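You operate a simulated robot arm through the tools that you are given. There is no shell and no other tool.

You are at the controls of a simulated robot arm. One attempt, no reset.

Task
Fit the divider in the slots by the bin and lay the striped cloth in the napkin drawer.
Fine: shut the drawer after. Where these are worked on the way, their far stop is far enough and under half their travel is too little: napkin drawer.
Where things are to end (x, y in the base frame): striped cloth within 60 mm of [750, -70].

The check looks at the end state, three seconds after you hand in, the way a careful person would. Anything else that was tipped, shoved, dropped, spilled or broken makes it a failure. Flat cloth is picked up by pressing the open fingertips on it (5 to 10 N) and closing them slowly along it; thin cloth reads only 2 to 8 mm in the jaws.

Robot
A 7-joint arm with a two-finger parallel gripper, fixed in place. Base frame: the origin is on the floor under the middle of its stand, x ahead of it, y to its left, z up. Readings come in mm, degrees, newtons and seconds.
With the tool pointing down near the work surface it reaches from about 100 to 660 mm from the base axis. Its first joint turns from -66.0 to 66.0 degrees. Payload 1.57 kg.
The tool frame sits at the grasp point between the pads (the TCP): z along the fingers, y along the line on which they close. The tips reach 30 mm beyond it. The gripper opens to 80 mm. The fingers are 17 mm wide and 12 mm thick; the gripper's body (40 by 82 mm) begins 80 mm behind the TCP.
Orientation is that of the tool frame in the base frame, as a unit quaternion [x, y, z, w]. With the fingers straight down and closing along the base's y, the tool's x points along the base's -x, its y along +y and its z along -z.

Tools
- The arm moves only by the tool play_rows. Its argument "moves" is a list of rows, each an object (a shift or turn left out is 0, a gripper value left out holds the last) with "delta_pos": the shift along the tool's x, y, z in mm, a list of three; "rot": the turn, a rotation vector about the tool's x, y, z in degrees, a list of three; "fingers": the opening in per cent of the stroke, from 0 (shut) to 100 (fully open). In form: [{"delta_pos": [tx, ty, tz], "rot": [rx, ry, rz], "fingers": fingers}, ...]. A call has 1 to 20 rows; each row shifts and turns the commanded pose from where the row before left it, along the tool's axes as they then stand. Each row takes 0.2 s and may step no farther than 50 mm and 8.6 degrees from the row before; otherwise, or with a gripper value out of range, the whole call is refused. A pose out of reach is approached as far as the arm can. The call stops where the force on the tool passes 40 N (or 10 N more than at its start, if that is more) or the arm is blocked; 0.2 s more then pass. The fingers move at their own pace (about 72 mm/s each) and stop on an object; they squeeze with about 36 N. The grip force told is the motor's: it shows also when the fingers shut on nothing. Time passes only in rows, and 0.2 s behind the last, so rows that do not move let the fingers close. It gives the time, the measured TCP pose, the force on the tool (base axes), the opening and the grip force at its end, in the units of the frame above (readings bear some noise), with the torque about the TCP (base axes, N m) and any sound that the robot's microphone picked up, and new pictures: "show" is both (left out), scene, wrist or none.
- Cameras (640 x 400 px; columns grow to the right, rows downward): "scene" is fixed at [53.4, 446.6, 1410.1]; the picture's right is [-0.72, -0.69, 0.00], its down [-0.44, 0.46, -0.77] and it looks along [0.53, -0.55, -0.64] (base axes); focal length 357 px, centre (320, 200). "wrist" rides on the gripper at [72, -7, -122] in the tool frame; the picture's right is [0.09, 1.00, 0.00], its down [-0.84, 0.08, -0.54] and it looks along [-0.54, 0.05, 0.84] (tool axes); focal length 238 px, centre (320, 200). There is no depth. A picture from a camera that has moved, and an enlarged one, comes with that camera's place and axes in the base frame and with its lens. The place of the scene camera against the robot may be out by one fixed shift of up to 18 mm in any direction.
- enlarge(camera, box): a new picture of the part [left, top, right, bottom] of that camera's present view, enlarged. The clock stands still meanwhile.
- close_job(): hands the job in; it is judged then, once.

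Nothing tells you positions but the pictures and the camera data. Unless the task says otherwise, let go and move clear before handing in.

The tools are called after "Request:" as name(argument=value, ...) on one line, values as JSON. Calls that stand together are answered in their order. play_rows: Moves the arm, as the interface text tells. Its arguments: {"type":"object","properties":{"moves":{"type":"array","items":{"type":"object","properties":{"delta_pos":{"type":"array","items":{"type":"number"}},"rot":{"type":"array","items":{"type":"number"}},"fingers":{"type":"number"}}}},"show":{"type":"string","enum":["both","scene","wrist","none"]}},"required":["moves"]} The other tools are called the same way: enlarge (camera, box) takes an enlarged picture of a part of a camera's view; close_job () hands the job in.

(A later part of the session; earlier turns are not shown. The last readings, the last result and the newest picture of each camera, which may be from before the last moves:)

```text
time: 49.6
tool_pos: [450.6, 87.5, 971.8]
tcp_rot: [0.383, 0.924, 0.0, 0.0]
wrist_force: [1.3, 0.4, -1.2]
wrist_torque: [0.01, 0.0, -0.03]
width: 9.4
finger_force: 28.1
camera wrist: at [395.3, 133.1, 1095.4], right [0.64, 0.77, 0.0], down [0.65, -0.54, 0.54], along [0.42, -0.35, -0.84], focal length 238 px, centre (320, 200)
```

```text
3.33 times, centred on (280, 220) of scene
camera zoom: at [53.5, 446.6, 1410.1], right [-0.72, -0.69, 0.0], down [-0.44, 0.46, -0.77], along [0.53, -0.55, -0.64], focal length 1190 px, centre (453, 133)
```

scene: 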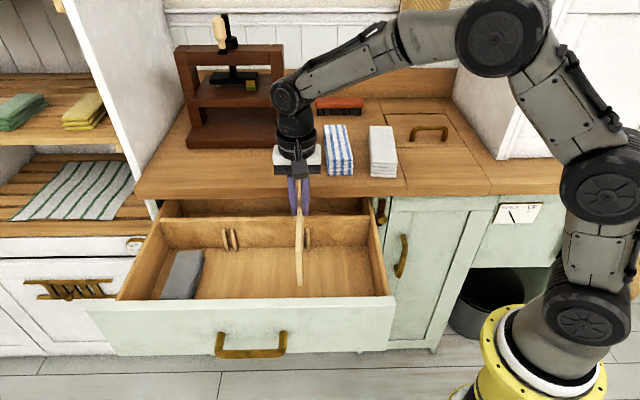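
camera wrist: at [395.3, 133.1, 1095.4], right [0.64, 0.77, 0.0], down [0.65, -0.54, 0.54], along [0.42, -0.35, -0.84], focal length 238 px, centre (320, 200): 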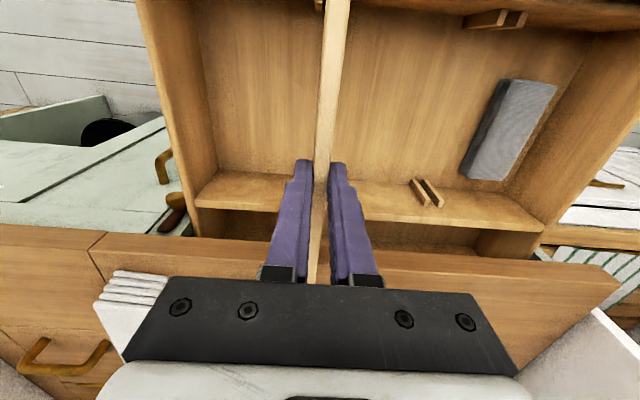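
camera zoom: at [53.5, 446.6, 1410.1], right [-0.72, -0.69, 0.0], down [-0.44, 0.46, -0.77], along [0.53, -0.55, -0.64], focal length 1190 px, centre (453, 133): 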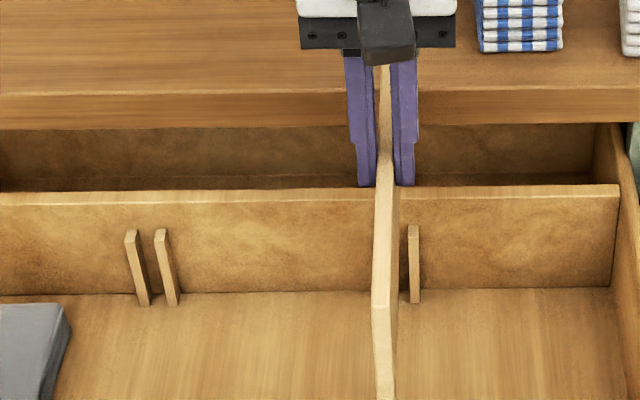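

The match is within about a pixel laterally, with roughly 1 mm of depth to correct. I'll make that correction and lower the divider partway into the slot, checking the force.

Request:
play_rows(moves=[{"delta_pos": [1, 0, 0]}, {"delta_pos": [0, 0, 15]}, {"delta_pos": [0, 0, 15]}, {"delta_pos": [0, 0, 15]}, {"delta_pos": [0, 0, 15]}, {"delta_pos": [0, 0, 10]}, {}])

Request:
enlarge(camera="wrist", box=[260, 0, 380, 80])

Request:
enlarge(camera="scene", box=[240, 180, 360, 300])

```text
time: 51.2
tool_pos: [448.6, 88.6, 902.0]
tcp_rot: [0.383, 0.924, 0.0, -0.001]
wrist_force: [-0.6, -0.4, -2.0]
wrist_torque: [0.01, 0.01, 0.0]
width: 9.3
finger_force: 28.1
camera wrist: at [393.0, 133.9, 1025.9], right [0.64, 0.77, 0.0], down [0.65, -0.54, 0.54], along [0.42, -0.35, -0.84], focal length 238 px, centre (320, 200)
```

scene: 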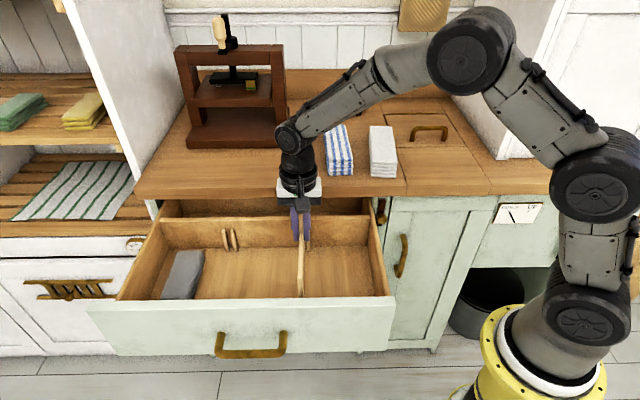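
wrist: 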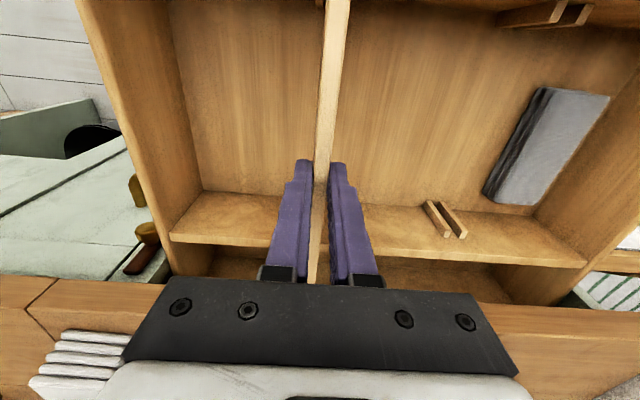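

```text
5.00 times, centred on (320, 40) of wrist
camera zoom: at [393.0, 133.9, 1025.9], right [0.64, 0.77, 0.0], down [0.65, -0.54, 0.54], along [0.42, -0.35, -0.84], focal length 1192 px, centre (320, 1000)
```

zoom: 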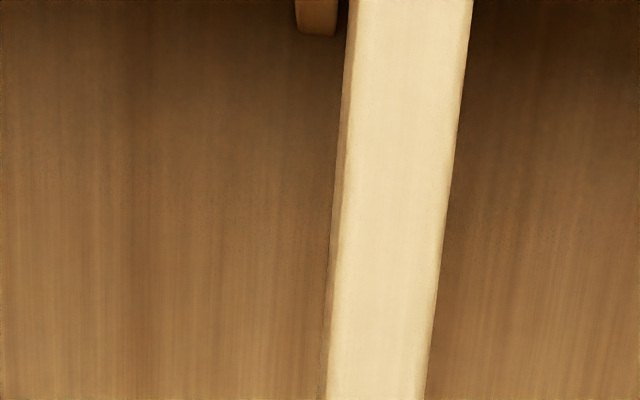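

```text
3.33 times, centred on (300, 240) of scene
camera zoom: at [53.5, 446.6, 1410.1], right [-0.72, -0.69, 0.0], down [-0.44, 0.46, -0.77], along [0.53, -0.55, -0.64], focal length 1190 px, centre (387, 67)
```

zoom: 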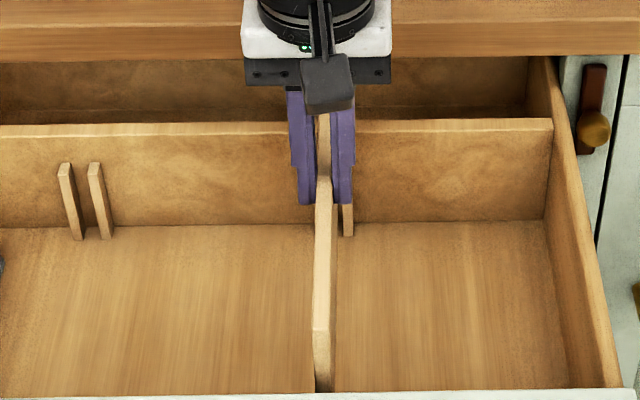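

The alignment is holding and the divider's bottom is about to enter the slot. I'll keep lowering it gently.

Request:
play_rows(moves=[{"delta_pos": [0, 0, 5]}, {"delta_pos": [0, 0, 5]}, {"delta_pos": [0, 0, 5]}, {"delta_pos": [0, 0, 5]}, {"delta_pos": [0, 0, 8]}, {"delta_pos": [0, 0, 8]}, {}])

Request:
enlarge(camera="scene", box=[240, 180, 360, 300])

```text
time: 52.8
tool_pos: [447.8, 89.1, 866.2]
tcp_rot: [0.383, 0.924, 0.0, 0.0]
wrist_force: [0.8, -0.4, -1.5]
wrist_torque: [0.0, 0.01, 0.0]
width: 9.4
finger_force: 28.0
camera wrist: at [393.3, 134.3, 990.2], right [0.64, 0.77, 0.0], down [0.65, -0.54, 0.54], along [0.42, -0.35, -0.84], focal length 238 px, centre (320, 200)
```

scene: 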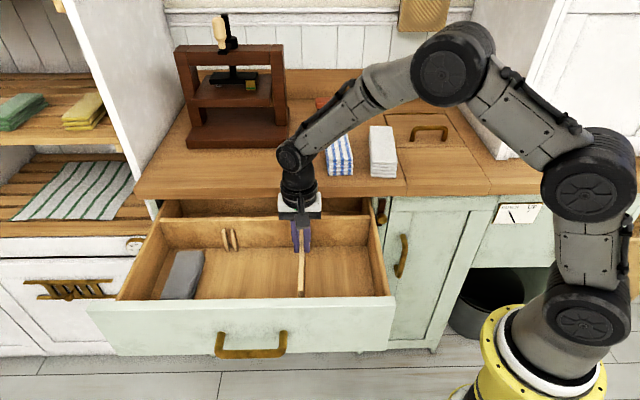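
wrist: 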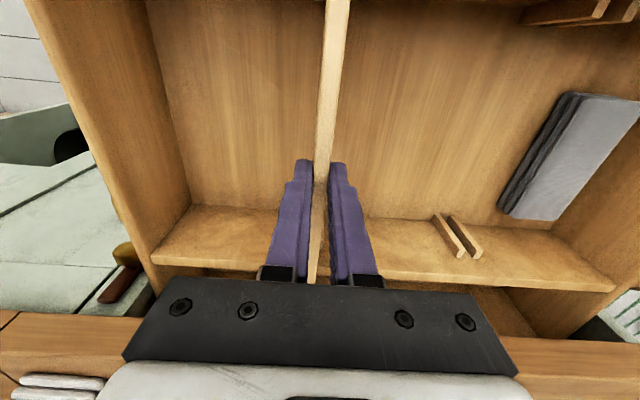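

```text
3.33 times, centred on (300, 240) of scene
camera zoom: at [53.5, 446.6, 1410.1], right [-0.72, -0.69, 0.0], down [-0.44, 0.46, -0.77], along [0.53, -0.55, -0.64], focal length 1190 px, centre (387, 67)
```

zoom: 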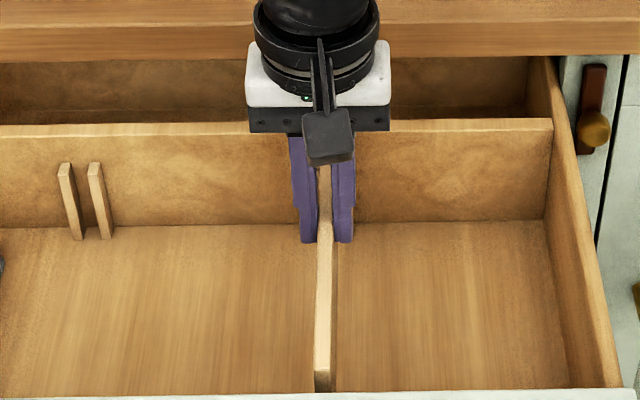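

It meets no resistance and is between the ribs. I'll lower it the rest of the way to the floor.

Request:
play_rows(moves=[{"delta_pos": [0, 0, 8]}, {"delta_pos": [0, 0, 8]}, {"delta_pos": [0, 0, 8]}, {"delta_pos": [0, 0, 8]}, {"delta_pos": [0, 0, 8]}, {"delta_pos": [0, 0, 5]}, {"delta_pos": [0, 0, 4]}, {}])

Request:
enlarge(camera="scene", box=[240, 180, 360, 300])

```text
time: 54.6
tool_pos: [448.9, 89.4, 818.1]
tcp_rot: [0.383, 0.924, 0.0, 0.0]
wrist_force: [0.5, 0.9, -0.7]
wrist_torque: [-0.02, -0.02, -0.01]
width: 9.1
finger_force: 27.8
camera wrist: at [394.1, 134.1, 941.1], right [0.64, 0.77, 0.0], down [0.65, -0.54, 0.54], along [0.42, -0.35, -0.84], focal length 238 px, centre (320, 200)
```

scene: 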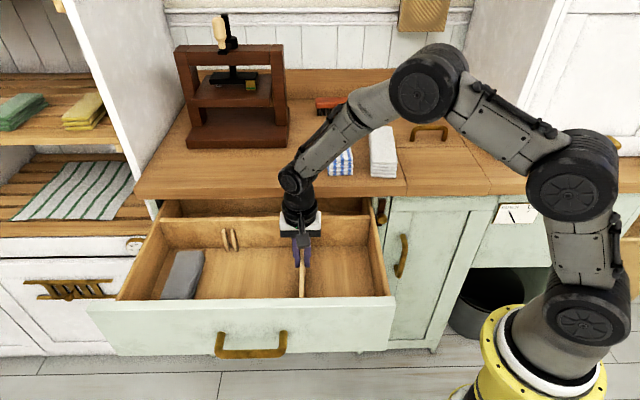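
wrist: 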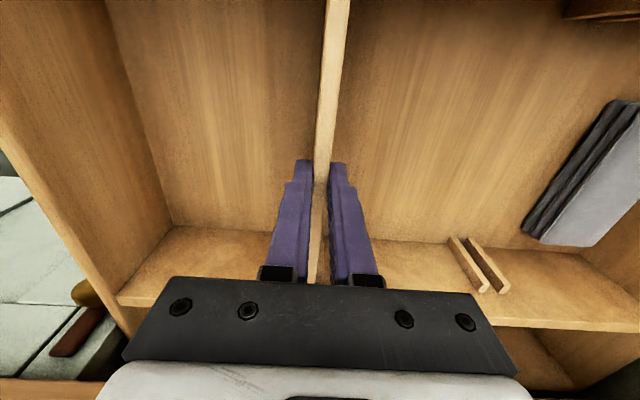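

```text
3.33 times, centred on (300, 240) of scene
camera zoom: at [53.5, 446.6, 1410.1], right [-0.72, -0.69, 0.0], down [-0.44, 0.46, -0.77], along [0.53, -0.55, -0.64], focal length 1190 px, centre (387, 67)
```

zoom: 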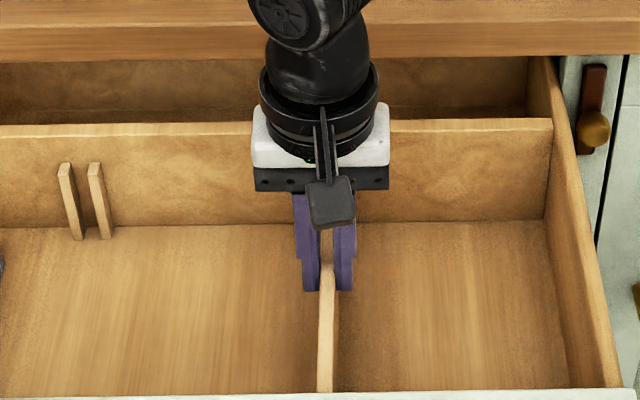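

It's within a millimetre of its original seated height with no contact force yet. I'll ease down until it touches the floor.

Request:
play_rows(moves=[{"delta_pos": [0, 0, 1]}, {"delta_pos": [0, 0, 1]}, {}], show="none")

```text
time: 55.4
tool_pos: [449.8, 89.9, 815.9]
tcp_rot: [0.382, 0.924, -0.001, 0.0]
wrist_force: [-0.1, 0.4, -1.1]
wrist_torque: [-0.04, -0.03, -0.01]
width: 9.6
finger_force: 27.8
```

Request:
play_rows(moves=[{"delta_pos": [0, 0, 1]}, {"delta_pos": [0, 0, 1]}, {}], show="none")

```text
time: 56.2
tool_pos: [450.3, 89.8, 815.0]
tcp_rot: [0.382, 0.924, 0.001, 0.002]
wrist_force: [-4.5, -5.0, 21.5]
wrist_torque: [-0.43, 0.53, 0.01]
width: 9.5
finger_force: 28.1
```

That's firm contact at essentially the original seated height. I'll relieve the load, open slightly, rise straight up and inspect.

Request:
play_rows(moves=[{"delta_pos": [0, 0, -1.5]}, {"fingers": 40}, {}, {}, {"delta_pos": [0, 0, -15]}, {"delta_pos": [0, 0, -30]}, {"delta_pos": [0, 0, -40]}, {"delta_pos": [0, 0, -40]}, {"delta_pos": [0, 0, -40]}, {}])

Request:
enlarge(camera="scene", box=[200, 180, 400, 310])

Request:
enlarge(camera="wrist", box=[220, 0, 420, 280])

```text
time: 58.4
tool_pos: [452.3, 86.9, 983.8]
tcp_rot: [0.383, 0.924, 0.0, 0.0]
wrist_force: [-0.2, -0.7, 0.2]
wrist_torque: [-0.01, 0.0, 0.0]
width: 31.8
finger_force: 0.0
camera wrist: at [397.0, 132.3, 1106.6], right [0.64, 0.77, 0.0], down [0.65, -0.54, 0.54], along [0.42, -0.35, -0.84], focal length 238 px, centre (320, 200)
```

scene: 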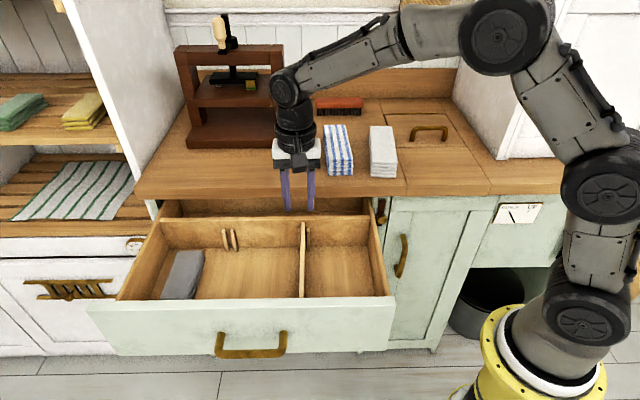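
wrist: 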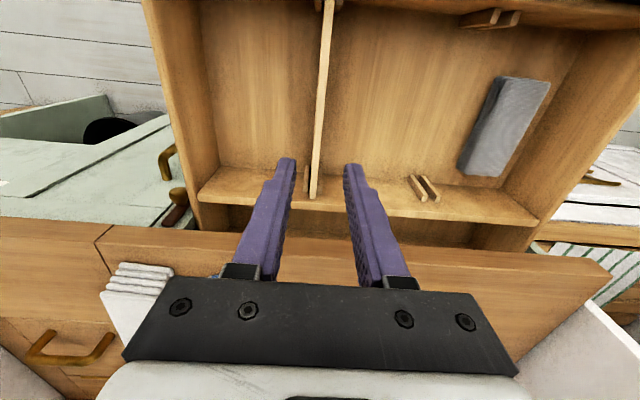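

```text
3.08 times, centred on (300, 245) of scene
camera zoom: at [53.4, 446.6, 1410.1], right [-0.72, -0.69, 0.0], down [-0.44, 0.46, -0.77], along [0.53, -0.55, -0.64], focal length 1099 px, centre (382, 62)
```

zoom: 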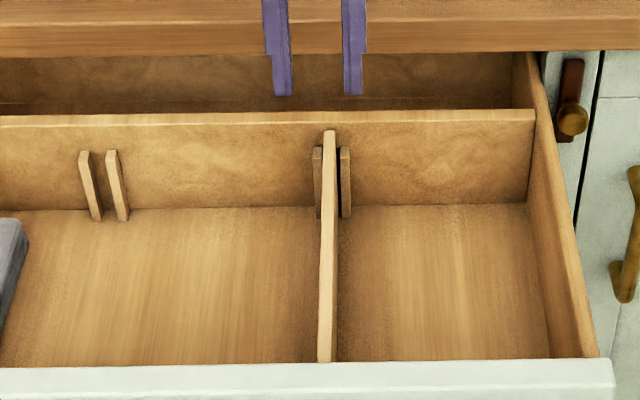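

```text
1.43 times, centred on (320, 140) of wrist
camera zoom: at [397.0, 132.3, 1106.6], right [0.64, 0.77, 0.0], down [0.65, -0.54, 0.54], along [0.42, -0.35, -0.84], focal length 340 px, centre (320, 286)
```

zoom: 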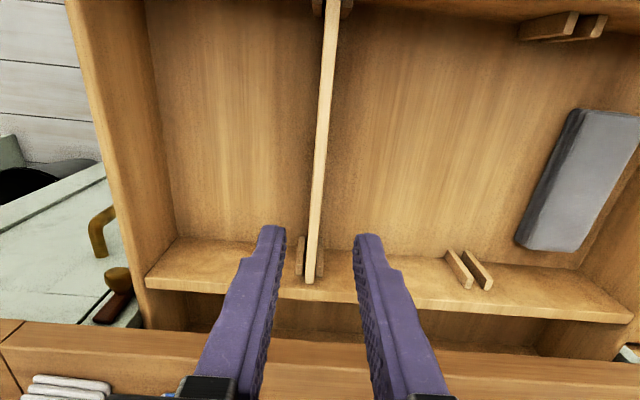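

The divider now stands in the right-hand slots, seated between ribs front and back. Next is the striped cloth near (559,-155), so I'll move above it for a close look.

Request:
play_rows(moves=[{"delta_pos": [0, 0, -38], "fingers": 100}, {"delta_pos": [0, 0, -38]}, {"delta_pos": [-35.5, -22, 0]}, {"delta_pos": [-35.5, -22, 0]}, {"delta_pos": [-35.5, -22, 0]}, {"delta_pos": [-35.5, -22, 0]}, {}, {}])

Request:
enlarge(camera="wrist", box=[200, 80, 440, 280])

```text
time: 60.2
tool_pos: [485.8, -71.5, 1059.2]
tcp_rot: [0.382, 0.924, 0.0, 0.0]
wrist_force: [0.0, 0.2, 1.0]
wrist_torque: [0.02, 0.04, -0.02]
width: 80.1
finger_force: 0.0
camera wrist: at [431.7, -27.1, 1182.5], right [0.64, 0.77, 0.0], down [0.65, -0.54, 0.54], along [0.42, -0.35, -0.84], focal length 238 px, centre (320, 200)
```

scene: 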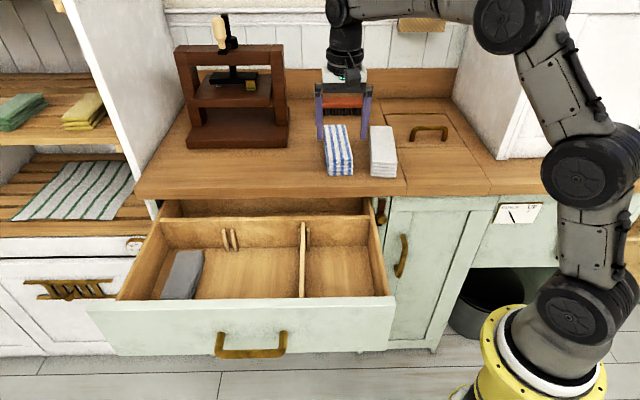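
wrist: 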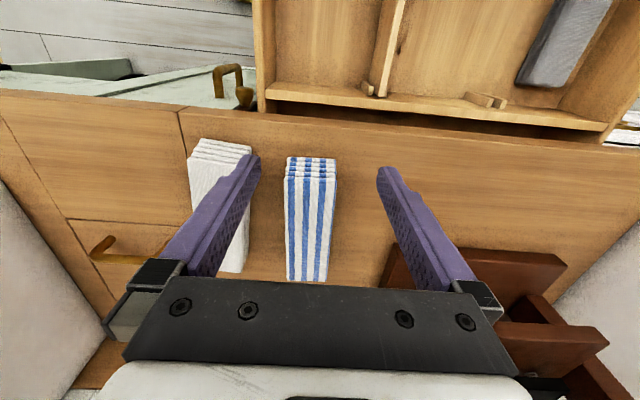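

```text
2.00 times, centred on (320, 180) of wrist
camera zoom: at [431.7, -27.1, 1182.5], right [0.64, 0.77, 0.0], down [0.65, -0.54, 0.54], along [0.42, -0.35, -0.84], focal length 477 px, centre (320, 240)
```

zoom: 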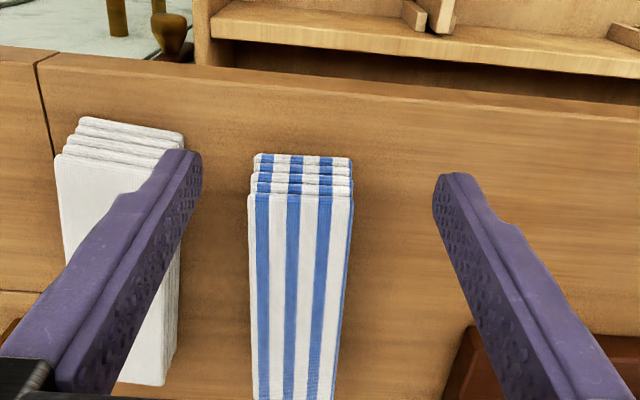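

The striped cloth is about 60 mm wide and 180 mm long, centred near e≈292, n≈535, and rotated about 4°. I'll turn to match it, move over its centre and descend partway to check that the fingers clear its sides.

Request:
play_rows(moves=[{"delta_pos": [-35, 0, 0], "rot": [0, 0, -3.8]}, {"delta_pos": [-35, 0, 0]}, {"delta_pos": [-35, 0, 0]}, {"delta_pos": [-28, 0, 0]}, {"delta_pos": [0, 0, 25]}, {"delta_pos": [0, 0, 25]}, {}, {}])

Request:
enlarge(camera="wrist", box=[200, 60, 440, 280])

Request:
enlarge(camera="scene", box=[280, 60, 420, 200])

```text
time: 62.0
tool_pos: [586.1, -161.0, 1006.3]
tcp_rot: [0.352, 0.936, 0.0, 0.0]
wrist_force: [0.1, -0.5, 0.0]
wrist_torque: [0.0, 0.0, 0.0]
width: 79.9
finger_force: 0.0
camera wrist: at [528.4, -120.6, 1129.6], right [0.59, 0.81, 0.0], down [0.68, -0.49, 0.54], along [0.44, -0.32, -0.84], focal length 238 px, centre (320, 200)
```

scene: 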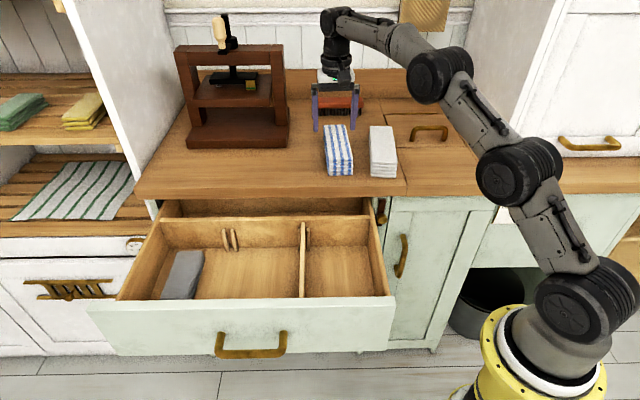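
wrist: 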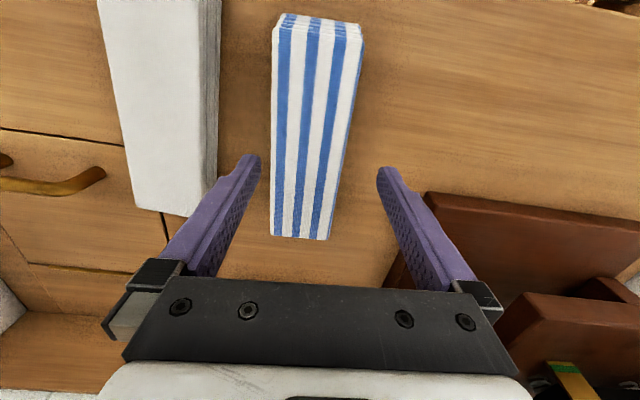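

```text
1.82 times, centred on (320, 170) of wrist
camera zoom: at [528.4, -120.6, 1129.6], right [0.59, 0.81, 0.0], down [0.68, -0.49, 0.54], along [0.44, -0.32, -0.84], focal length 433 px, centre (320, 254)
```

zoom: 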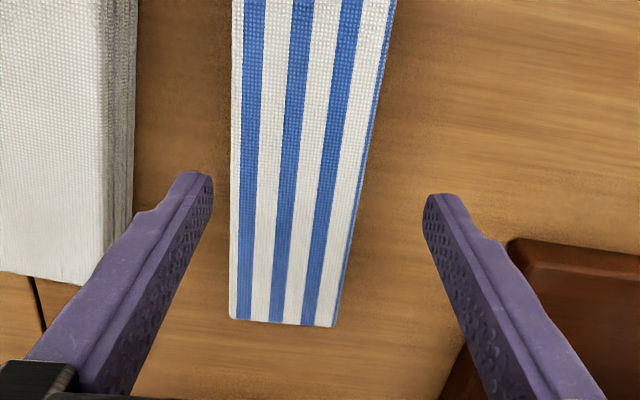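

```text
2.86 times, centred on (350, 130) of scene
camera zoom: at [53.4, 446.6, 1410.1], right [-0.72, -0.69, 0.0], down [-0.44, 0.46, -0.77], along [0.53, -0.55, -0.64], focal length 1020 px, centre (234, 400)
```

zoom: 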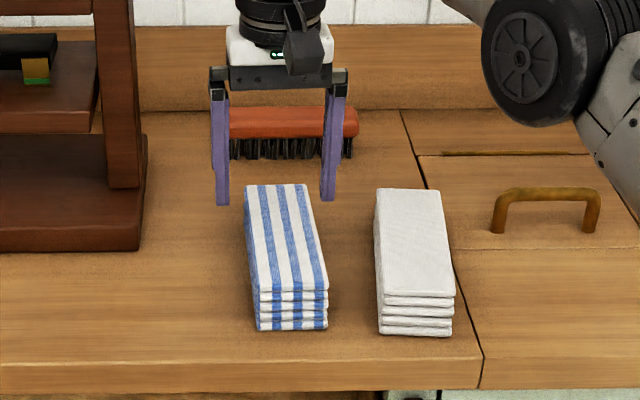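

The cloth's centre is at about e≈289.5, n≈538 and it's rotated about 2.6°. I'll shift about 11 mm sideways and 10 mm deeper, then descend so the fingers straddle the stack.

Request:
play_rows(moves=[{"delta_pos": [-9.25, -11.6, 0], "rot": [0, 0, 1.2]}, {}, {"delta_pos": [0, 0, 15]}, {"delta_pos": [0, 0, 15]}, {"delta_pos": [0, 0, 15]}, {"delta_pos": [0, 0, 10]}, {}])

Request:
enlarge(camera="wrist", box=[200, 60, 440, 280])

Request:
enlarge(camera="scene", box=[280, 60, 420, 200])

```text
time: 63.6
tool_pos: [585.4, -176.5, 950.2]
tcp_rot: [0.361, 0.932, 0.0, 0.0]
wrist_force: [-0.8, 1.3, 0.2]
wrist_torque: [-0.02, 0.01, 0.02]
width: 80.1
finger_force: 0.0
camera wrist: at [528.6, -134.2, 1074.4], right [0.6, 0.8, 0.0], down [0.67, -0.51, 0.54], along [0.43, -0.33, -0.84], focal length 238 px, centre (320, 200)
```

scene: 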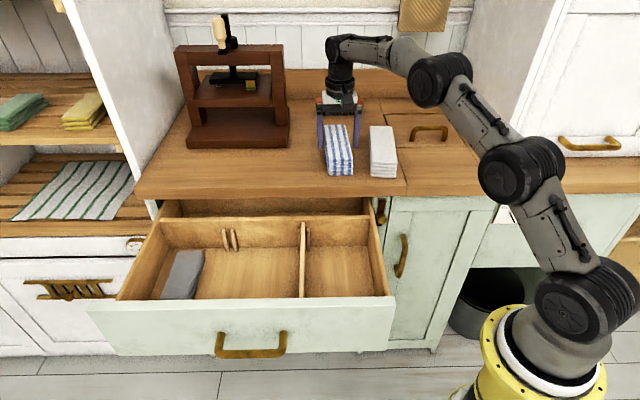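
wrist: 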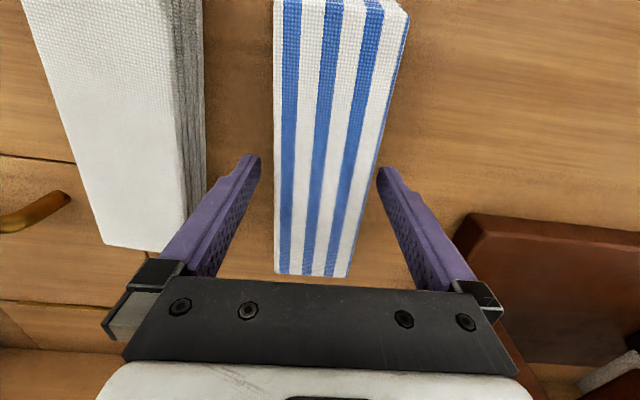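

```text
1.82 times, centred on (320, 170) of wrist
camera zoom: at [528.6, -134.2, 1074.4], right [0.6, 0.8, 0.0], down [0.67, -0.51, 0.54], along [0.43, -0.33, -0.84], focal length 433 px, centre (320, 254)
```

zoom: 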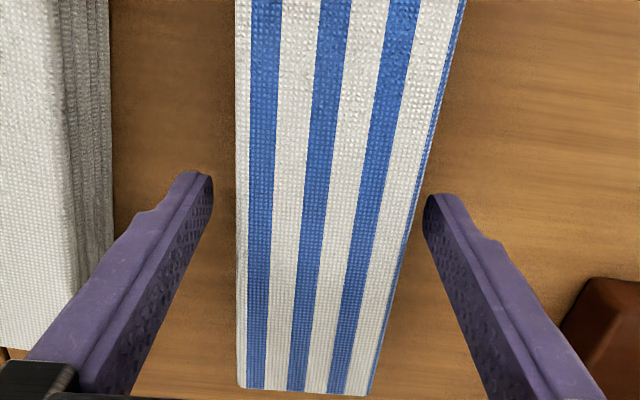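

```text
2.86 times, centred on (350, 130) of scene
camera zoom: at [53.4, 446.6, 1410.1], right [-0.72, -0.69, 0.0], down [-0.44, 0.46, -0.77], along [0.53, -0.55, -0.64], focal length 1020 px, centre (234, 400)
```

zoom: 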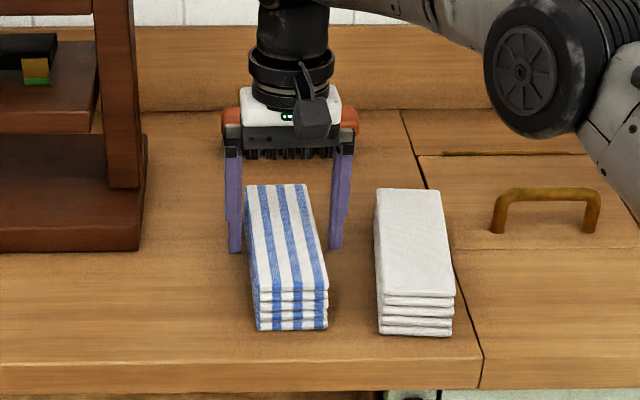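

The fingers straddle the stack evenly. I'll go down a few millimetres more and close slowly.

Request:
play_rows(moves=[{"delta_pos": [0, 0, 4]}, {"delta_pos": [0, 0, 3]}, {}, {"fingers": 85}, {"fingers": 75}, {"fingers": 65}, {"fingers": 55}, {"fingers": 45}, {"fingers": 35}, {}, {}])

Request:
enlarge(camera="scene", box=[280, 60, 420, 200])

```text
time: 66.0
tool_pos: [584.6, -177.6, 944.3]
tcp_rot: [0.362, 0.932, -0.001, 0.0]
wrist_force: [-0.6, -0.2, 1.3]
wrist_torque: [0.03, 0.0, -0.06]
width: 61.2
finger_force: 35.9
camera wrist: at [527.9, -135.0, 1067.7], right [0.6, 0.8, 0.0], down [0.67, -0.51, 0.54], along [0.43, -0.33, -0.84], focal length 238 px, centre (320, 200)
```

scene: 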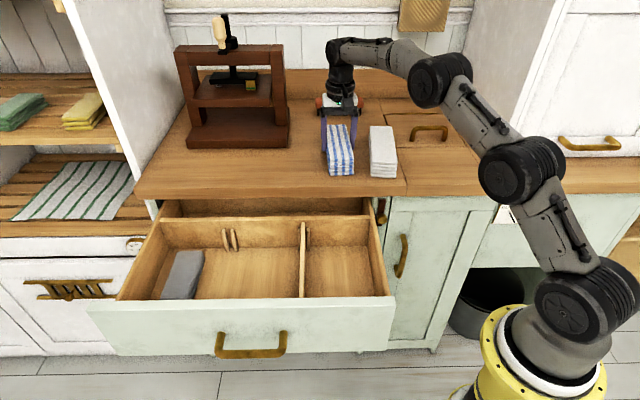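
wrist: 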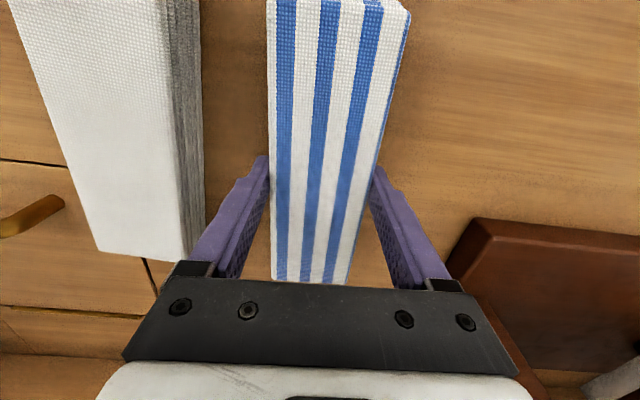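

```text
2.86 times, centred on (350, 130) of scene
camera zoom: at [53.4, 446.6, 1410.1], right [-0.72, -0.69, 0.0], down [-0.44, 0.46, -0.77], along [0.53, -0.55, -0.64], focal length 1020 px, centre (234, 400)
```

zoom: 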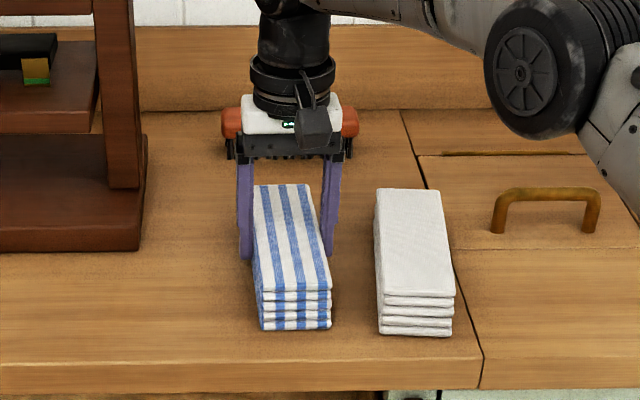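

The stack is gripped at 61 mm with full force. I'll lift it gently and check that it comes up as one piece.

Request:
play_rows(moves=[{"delta_pos": [0, 0, -5]}, {"delta_pos": [0, 0, -8]}, {"delta_pos": [0, 0, -12]}, {"delta_pos": [0, 0, -20]}, {"delta_pos": [0, 0, -25]}, {}])

Request:
enlarge(camera="scene", box=[280, 60, 420, 200])

```text
time: 67.4
tool_pos: [583.3, -176.7, 1013.1]
tcp_rot: [0.362, 0.932, 0.0, 0.0]
wrist_force: [-0.6, 0.0, -1.7]
wrist_torque: [0.01, -0.03, -0.03]
width: 61.1
finger_force: 35.8
camera wrist: at [526.7, -135.1, 1136.1], right [0.6, 0.8, 0.0], down [0.67, -0.51, 0.54], along [0.43, -0.33, -0.84], focal length 238 px, centre (320, 200)
```

scene: 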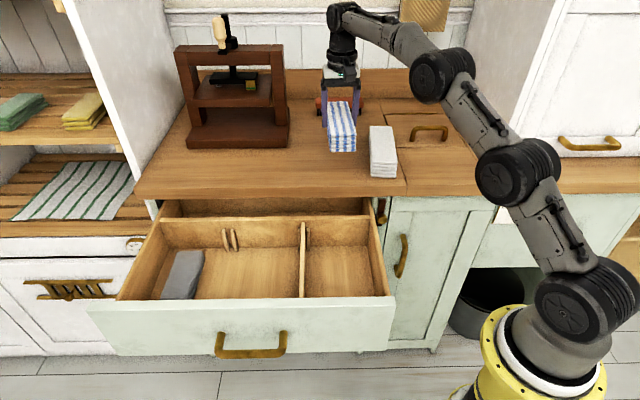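
wrist: 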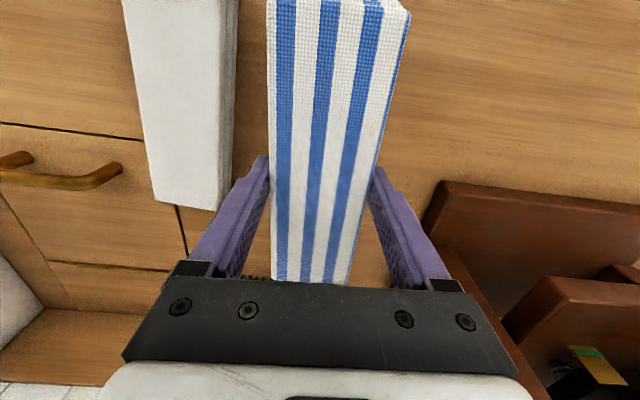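

```text
2.86 times, centred on (350, 130) of scene
camera zoom: at [53.5, 446.6, 1410.1], right [-0.72, -0.69, 0.0], down [-0.44, 0.46, -0.77], along [0.53, -0.55, -0.64], focal length 1020 px, centre (234, 400)
```

zoom: 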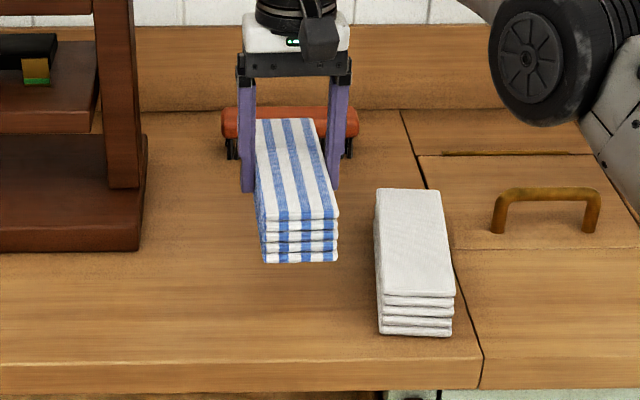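

The cloth came up as one tidy stack. I'll carry it over the open drawer to e=481, n=252, which becomes (750,-70) once the drawer is shut.

Request:
play_rows(moves=[{"delta_pos": [0, 0, -25], "rot": [0, 0, 2.6]}, {"delta_pos": [28.5, 19.4, 0]}, {"delta_pos": [28.5, 19.4, 0]}, {"delta_pos": [28.5, 19.4, 0]}, {"delta_pos": [28.5, 19.4, 0]}, {"delta_pos": [28.5, 19.4, 0]}, {"delta_pos": [28.5, 19.4, 0]}, {"delta_pos": [28.5, 19.4, 0]}, {"delta_pos": [28.5, 19.4, 0]}, {"delta_pos": [28.5, 19.4, 0]}, {"delta_pos": [28.5, 19.4, 0]}, {}, {}])

Request:
enlarge(camera="scene", box=[100, 120, 400, 320])

```text
time: 70.2
tool_pos: [521.3, 160.7, 1041.6]
tcp_rot: [0.384, 0.923, 0.0, 0.0]
wrist_force: [-0.4, 0.0, -1.0]
wrist_torque: [-0.02, 0.01, -0.01]
width: 61.0
finger_force: 35.5
camera wrist: at [466.6, 205.5, 1165.0], right [0.64, 0.77, 0.0], down [0.65, -0.54, 0.54], along [0.42, -0.35, -0.84], focal length 238 px, centre (320, 200)
```

scene: 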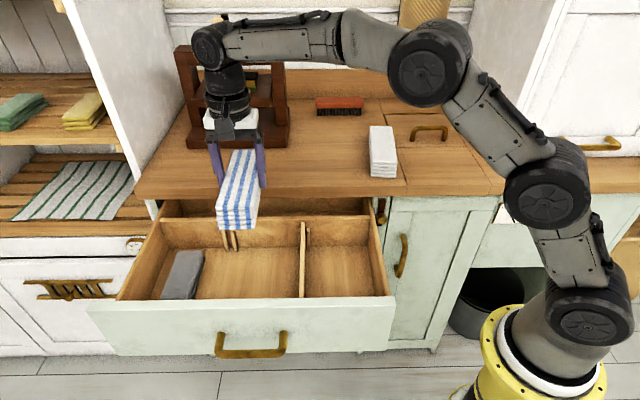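
wrist: 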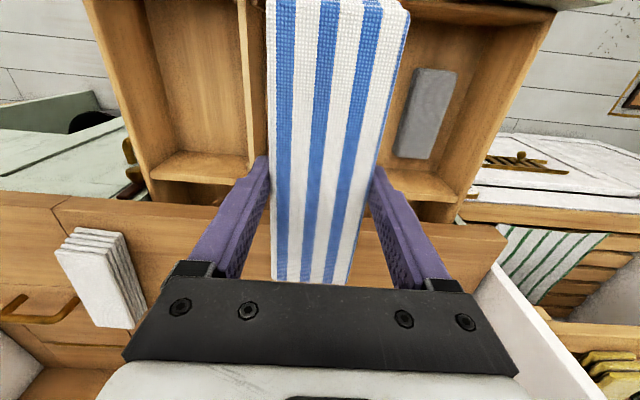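

```text
2.00 times, centred on (250, 220) of scene
camera zoom: at [53.4, 446.6, 1410.1], right [-0.72, -0.69, 0.0], down [-0.44, 0.46, -0.77], along [0.53, -0.55, -0.64], focal length 714 px, centre (460, 160)
```

zoom: 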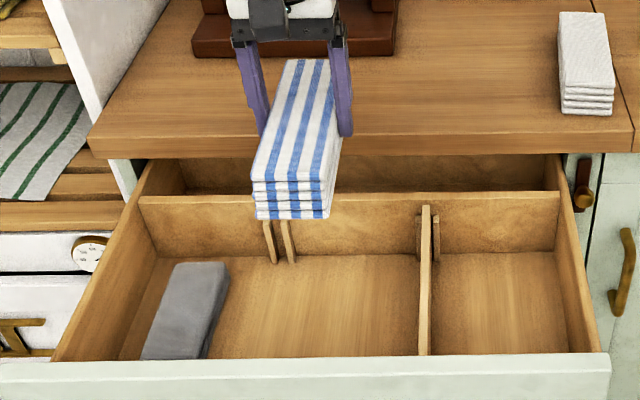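

I'm over the centre compartment at e≈482, n≈255. I'll lower the cloth into the drawer, then settle it gently.

Request:
play_rows(moves=[{"delta_pos": [2, 0, 30]}, {"delta_pos": [0, 0, 40]}, {"delta_pos": [0, 0, 40]}, {"delta_pos": [0, 0, 40]}, {"delta_pos": [0, 0, 40]}, {"delta_pos": [0, 0, 30]}, {}])

Request:
enlarge(camera="scene", box=[100, 140, 400, 340])

```text
time: 71.8
tool_pos: [518.3, 159.2, 821.1]
tcp_rot: [0.383, 0.924, 0.0, 0.0]
wrist_force: [-0.3, -0.9, -1.0]
wrist_torque: [0.01, 0.07, 0.0]
width: 61.1
finger_force: 35.5
camera wrist: at [464.8, 204.6, 944.2], right [0.64, 0.77, 0.0], down [0.65, -0.54, 0.54], along [0.42, -0.35, -0.84], focal length 238 px, centre (320, 200)
```

scene: 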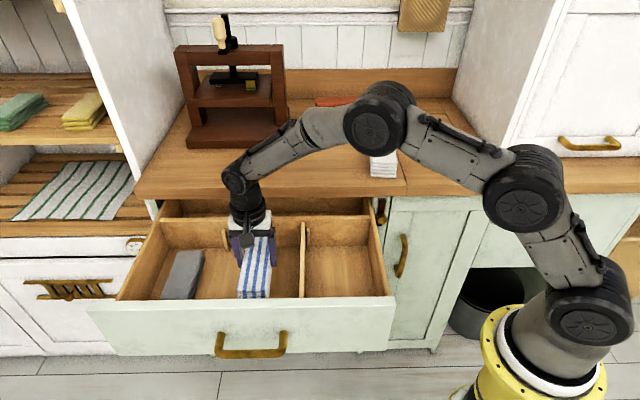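
wrist: 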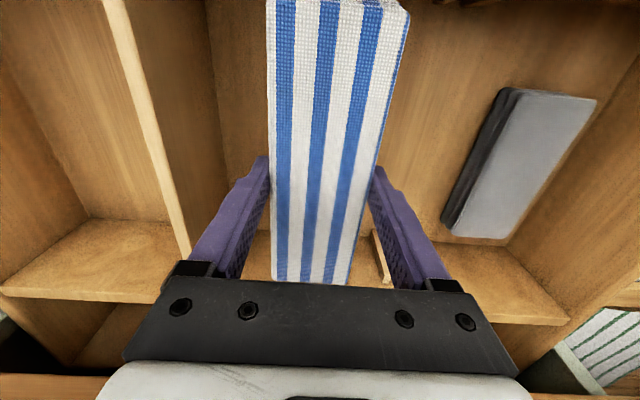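

```text
2.00 times, centred on (250, 240) of scene
camera zoom: at [53.5, 446.6, 1410.1], right [-0.72, -0.69, 0.0], down [-0.44, 0.46, -0.77], along [0.53, -0.55, -0.64], focal length 714 px, centre (460, 120)
```

zoom: 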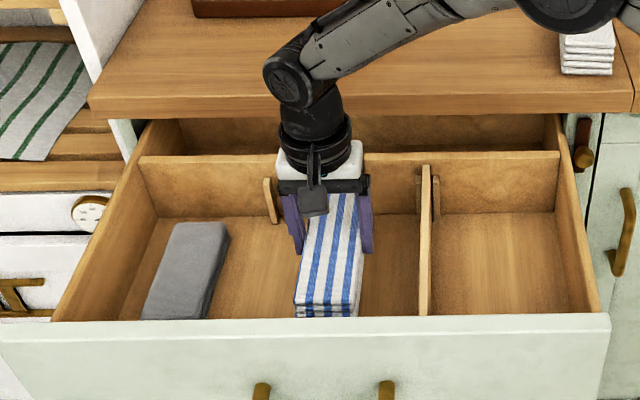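

The cloth is well inside the compartment. I'll keep lowering toward the drawer floor.

Request:
play_rows(moves=[{"delta_pos": [0, 0, 10]}, {"delta_pos": [0, 0, 10]}, {"delta_pos": [0, 0, 10]}, {"delta_pos": [0, 0, 8]}, {"delta_pos": [0, 0, 5]}, {}], show="scene")

Request:
enlarge(camera="scene", box=[180, 180, 340, 310])

```text
time: 73.2
tool_pos: [519.1, 163.3, 776.5]
tcp_rot: [0.382, 0.924, -0.001, 0.0]
wrist_force: [0.0, -0.3, -1.2]
wrist_torque: [0.02, -0.02, 0.01]
width: 61.2
finger_force: 35.6
```

scene: 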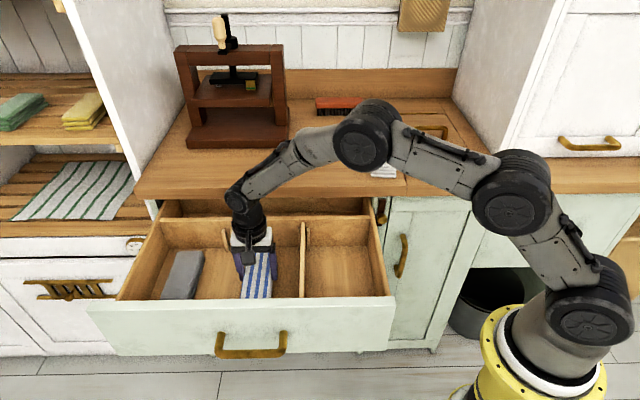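

```text
3.08 times, centred on (260, 245) of scene
camera zoom: at [53.5, 446.6, 1410.1], right [-0.72, -0.69, 0.0], down [-0.44, 0.46, -0.77], along [0.53, -0.55, -0.64], focal length 1099 px, centre (505, 62)
```

zoom: 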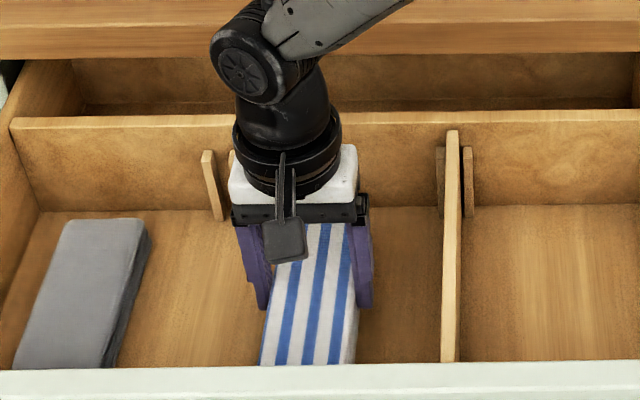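

Request:
play_rows(moves=[{"delta_pos": [0, 0, 4]}, {"delta_pos": [0, 0, 4]}, {"delta_pos": [0, 0, 4]}, {}], show="none")

```text
time: 74.2
tool_pos: [519.2, 163.7, 764.1]
tcp_rot: [0.382, 0.924, 0.001, 0.0]
wrist_force: [0.8, -0.4, -1.3]
wrist_torque: [-0.03, -0.01, -0.02]
width: 61.0
finger_force: 35.9
```

The cloth still hangs free, so I'll go on in small steps until it touches.

Request:
play_rows(moves=[{"delta_pos": [0, 0, 3]}, {"delta_pos": [0, 0, 3]}, {"delta_pos": [0, 0, 2]}, {}], show="none")

Request:
enlarge(camera="scene", box=[180, 180, 340, 310])

```text
time: 75.2
tool_pos: [519.6, 162.7, 756.5]
tcp_rot: [0.382, 0.924, 0.0, 0.0]
wrist_force: [-3.0, -1.6, 6.3]
wrist_torque: [-0.03, 0.21, -0.01]
width: 61.1
finger_force: 36.2
```

```text
3.08 times, centred on (260, 245) of scene
camera zoom: at [53.3, 446.5, 1410.1], right [-0.72, -0.69, 0.0], down [-0.44, 0.46, -0.77], along [0.53, -0.55, -0.64], focal length 1099 px, centre (505, 62)
```

zoom: 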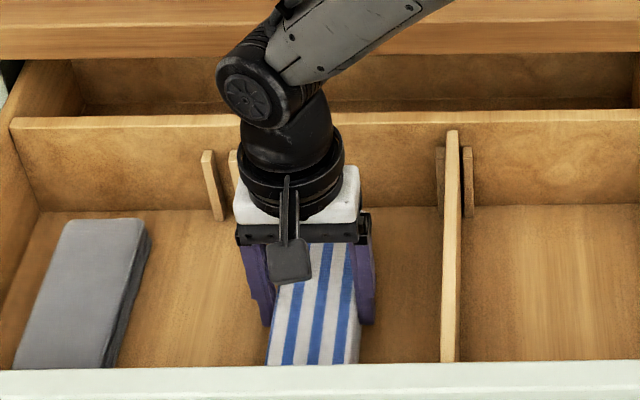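

The cloth has touched the drawer floor with light contact at z≈756. I'll open the fingers, rise straight up and check it.

Request:
play_rows(moves=[{"fingers": 85}, {"fingers": 95}, {"fingers": 100}, {}, {"delta_pos": [0, 0, -15]}, {"delta_pos": [0, 0, -30]}, {"delta_pos": [0, 0, -40]}, {"delta_pos": [0, 0, -40]}, {"delta_pos": [0, 0, -40]}, {"delta_pos": [0, 0, -40]}, {"delta_pos": [15, 0, -40]}, {}, {}])

Request:
enlarge(camera="scene", box=[100, 180, 400, 360])

Request:
enlarge(camera="wrist", box=[160, 40, 480, 280])

```text
time: 78.0
tool_pos: [509.7, 174.1, 1000.3]
tcp_rot: [0.382, 0.924, 0.0, 0.0]
wrist_force: [-0.1, -0.3, -0.1]
wrist_torque: [0.02, -0.01, -0.01]
width: 80.2
finger_force: 0.0
camera wrist: at [455.8, 219.2, 1123.5], right [0.64, 0.77, 0.0], down [0.65, -0.54, 0.54], along [0.42, -0.35, -0.84], focal length 238 px, centre (320, 200)
```

scene: 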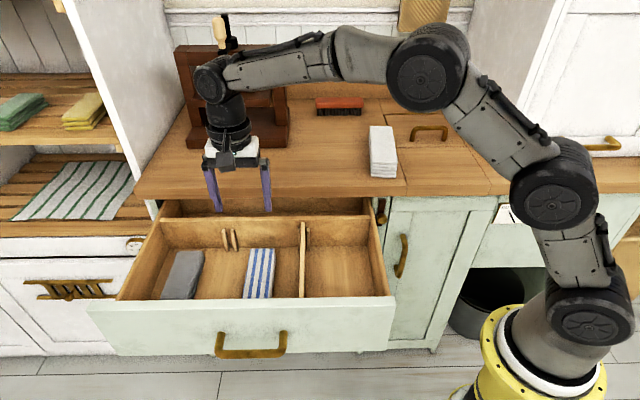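
wrist: 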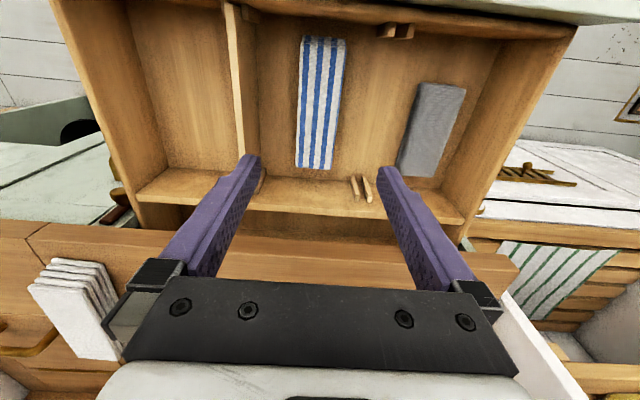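

```text
2.13 times, centred on (250, 270) of scene
camera zoom: at [53.4, 446.6, 1410.1], right [-0.72, -0.69, 0.0], down [-0.44, 0.46, -0.77], along [0.53, -0.55, -0.64], focal length 762 px, centre (469, 51)
```

zoom: 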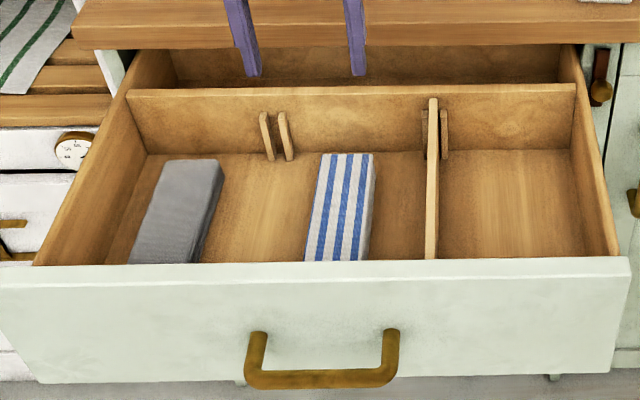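

```text
1.67 times, centred on (320, 160) of wrist
camera zoom: at [455.8, 219.2, 1123.5], right [0.64, 0.77, 0.0], down [0.65, -0.54, 0.54], along [0.42, -0.35, -0.84], focal length 397 px, centre (320, 267)
```

zoom: 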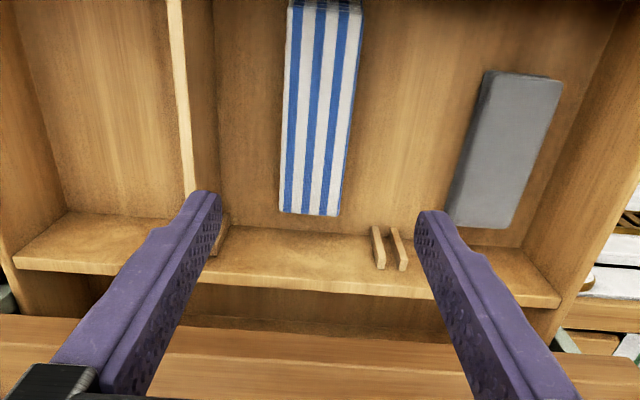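

The cloth lies centred in the drawer (about e=482, n=252) and the divider is standing in its slots. To shut the drawer, I'll first push the front panel inward with closed fingers pointing down, in contact above the handle.

Request:
play_rows(moves=[{"delta_pos": [37.4, -1.1, 0], "fingers": 0}, {"delta_pos": [37.4, -1.1, 0]}, {"delta_pos": [37.4, -1.1, 0]}, {"delta_pos": [37.4, -1.1, 0]}, {"delta_pos": [37.4, -1.1, 0]}, {}, {"delta_pos": [0, 0, 38]}, {"delta_pos": [0, 0, 38]}, {"delta_pos": [0, 0, 38]}, {"delta_pos": [0, 0, 38]}, {}])

Request:
enlarge(camera="scene", box=[100, 200, 400, 390])

```text
time: 80.4
tool_pos: [369.1, 299.6, 850.5]
tcp_rot: [0.383, 0.924, 0.0, 0.0]
wrist_force: [-0.6, 0.1, -0.1]
wrist_torque: [-0.01, -0.01, 0.02]
width: 0.1
finger_force: 20.8
camera wrist: at [315.4, 345.3, 972.8], right [0.64, 0.77, 0.0], down [0.65, -0.54, 0.54], along [0.42, -0.35, -0.84], focal length 238 px, centre (320, 200)
```

scene: 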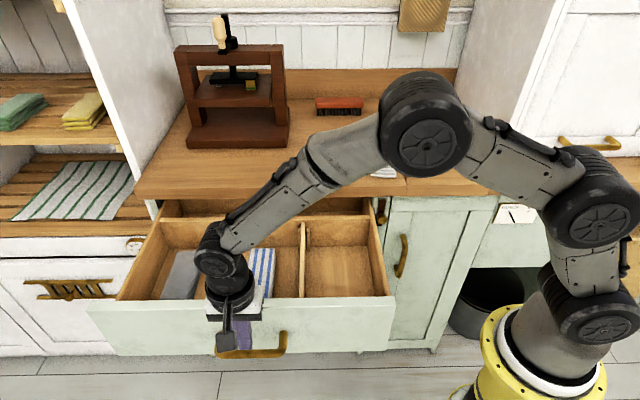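
wrist: 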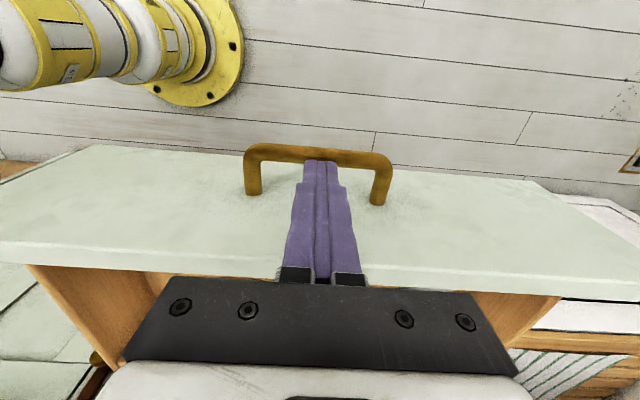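

```text
2.11 times, centred on (250, 295) of scene
camera zoom: at [53.4, 446.6, 1410.1], right [-0.72, -0.69, 0.0], down [-0.44, 0.46, -0.77], along [0.53, -0.55, -0.64], focal length 752 px, centre (467, 0)
```

zoom: 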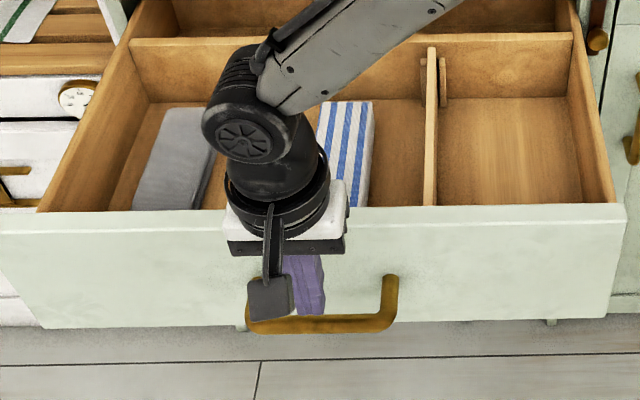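

The closed fingers are in front of the face and above the handle. I'll push inward at a gentle pace.

Request:
play_rows(moves=[{"delta_pos": [-15, 0, 5]}, {"delta_pos": [-15, 0, 0]}, {"delta_pos": [-8, 0, 0]}, {"delta_pos": [-6, 0, 0]}, {"delta_pos": [-6, 0, 0]}, {"delta_pos": [-8, 0, 0]}, {"delta_pos": [-8, 0, 0]}, {"delta_pos": [-8, 0, 0]}, {"delta_pos": [-8, 0, 0]}, {"delta_pos": [-8, 0, 0]}])

```text
time: 82.6
tool_pos: [436.1, 238.6, 843.6]
tcp_rot: [0.383, 0.924, 0.0, 0.0]
wrist_force: [-1.4, 0.4, 0.2]
wrist_torque: [0.0, -0.01, 0.0]
width: 0.1
finger_force: 21.0
camera wrist: at [382.2, 283.5, 967.0], right [0.64, 0.77, 0.0], down [0.65, -0.54, 0.54], along [0.42, -0.35, -0.84], focal length 238 px, centre (320, 200)
```

scene: 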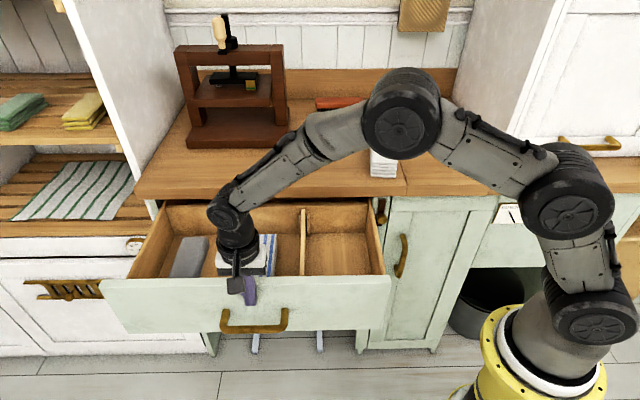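
wrist: 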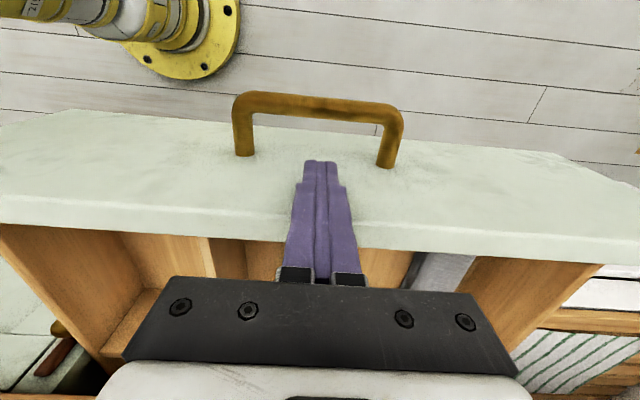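

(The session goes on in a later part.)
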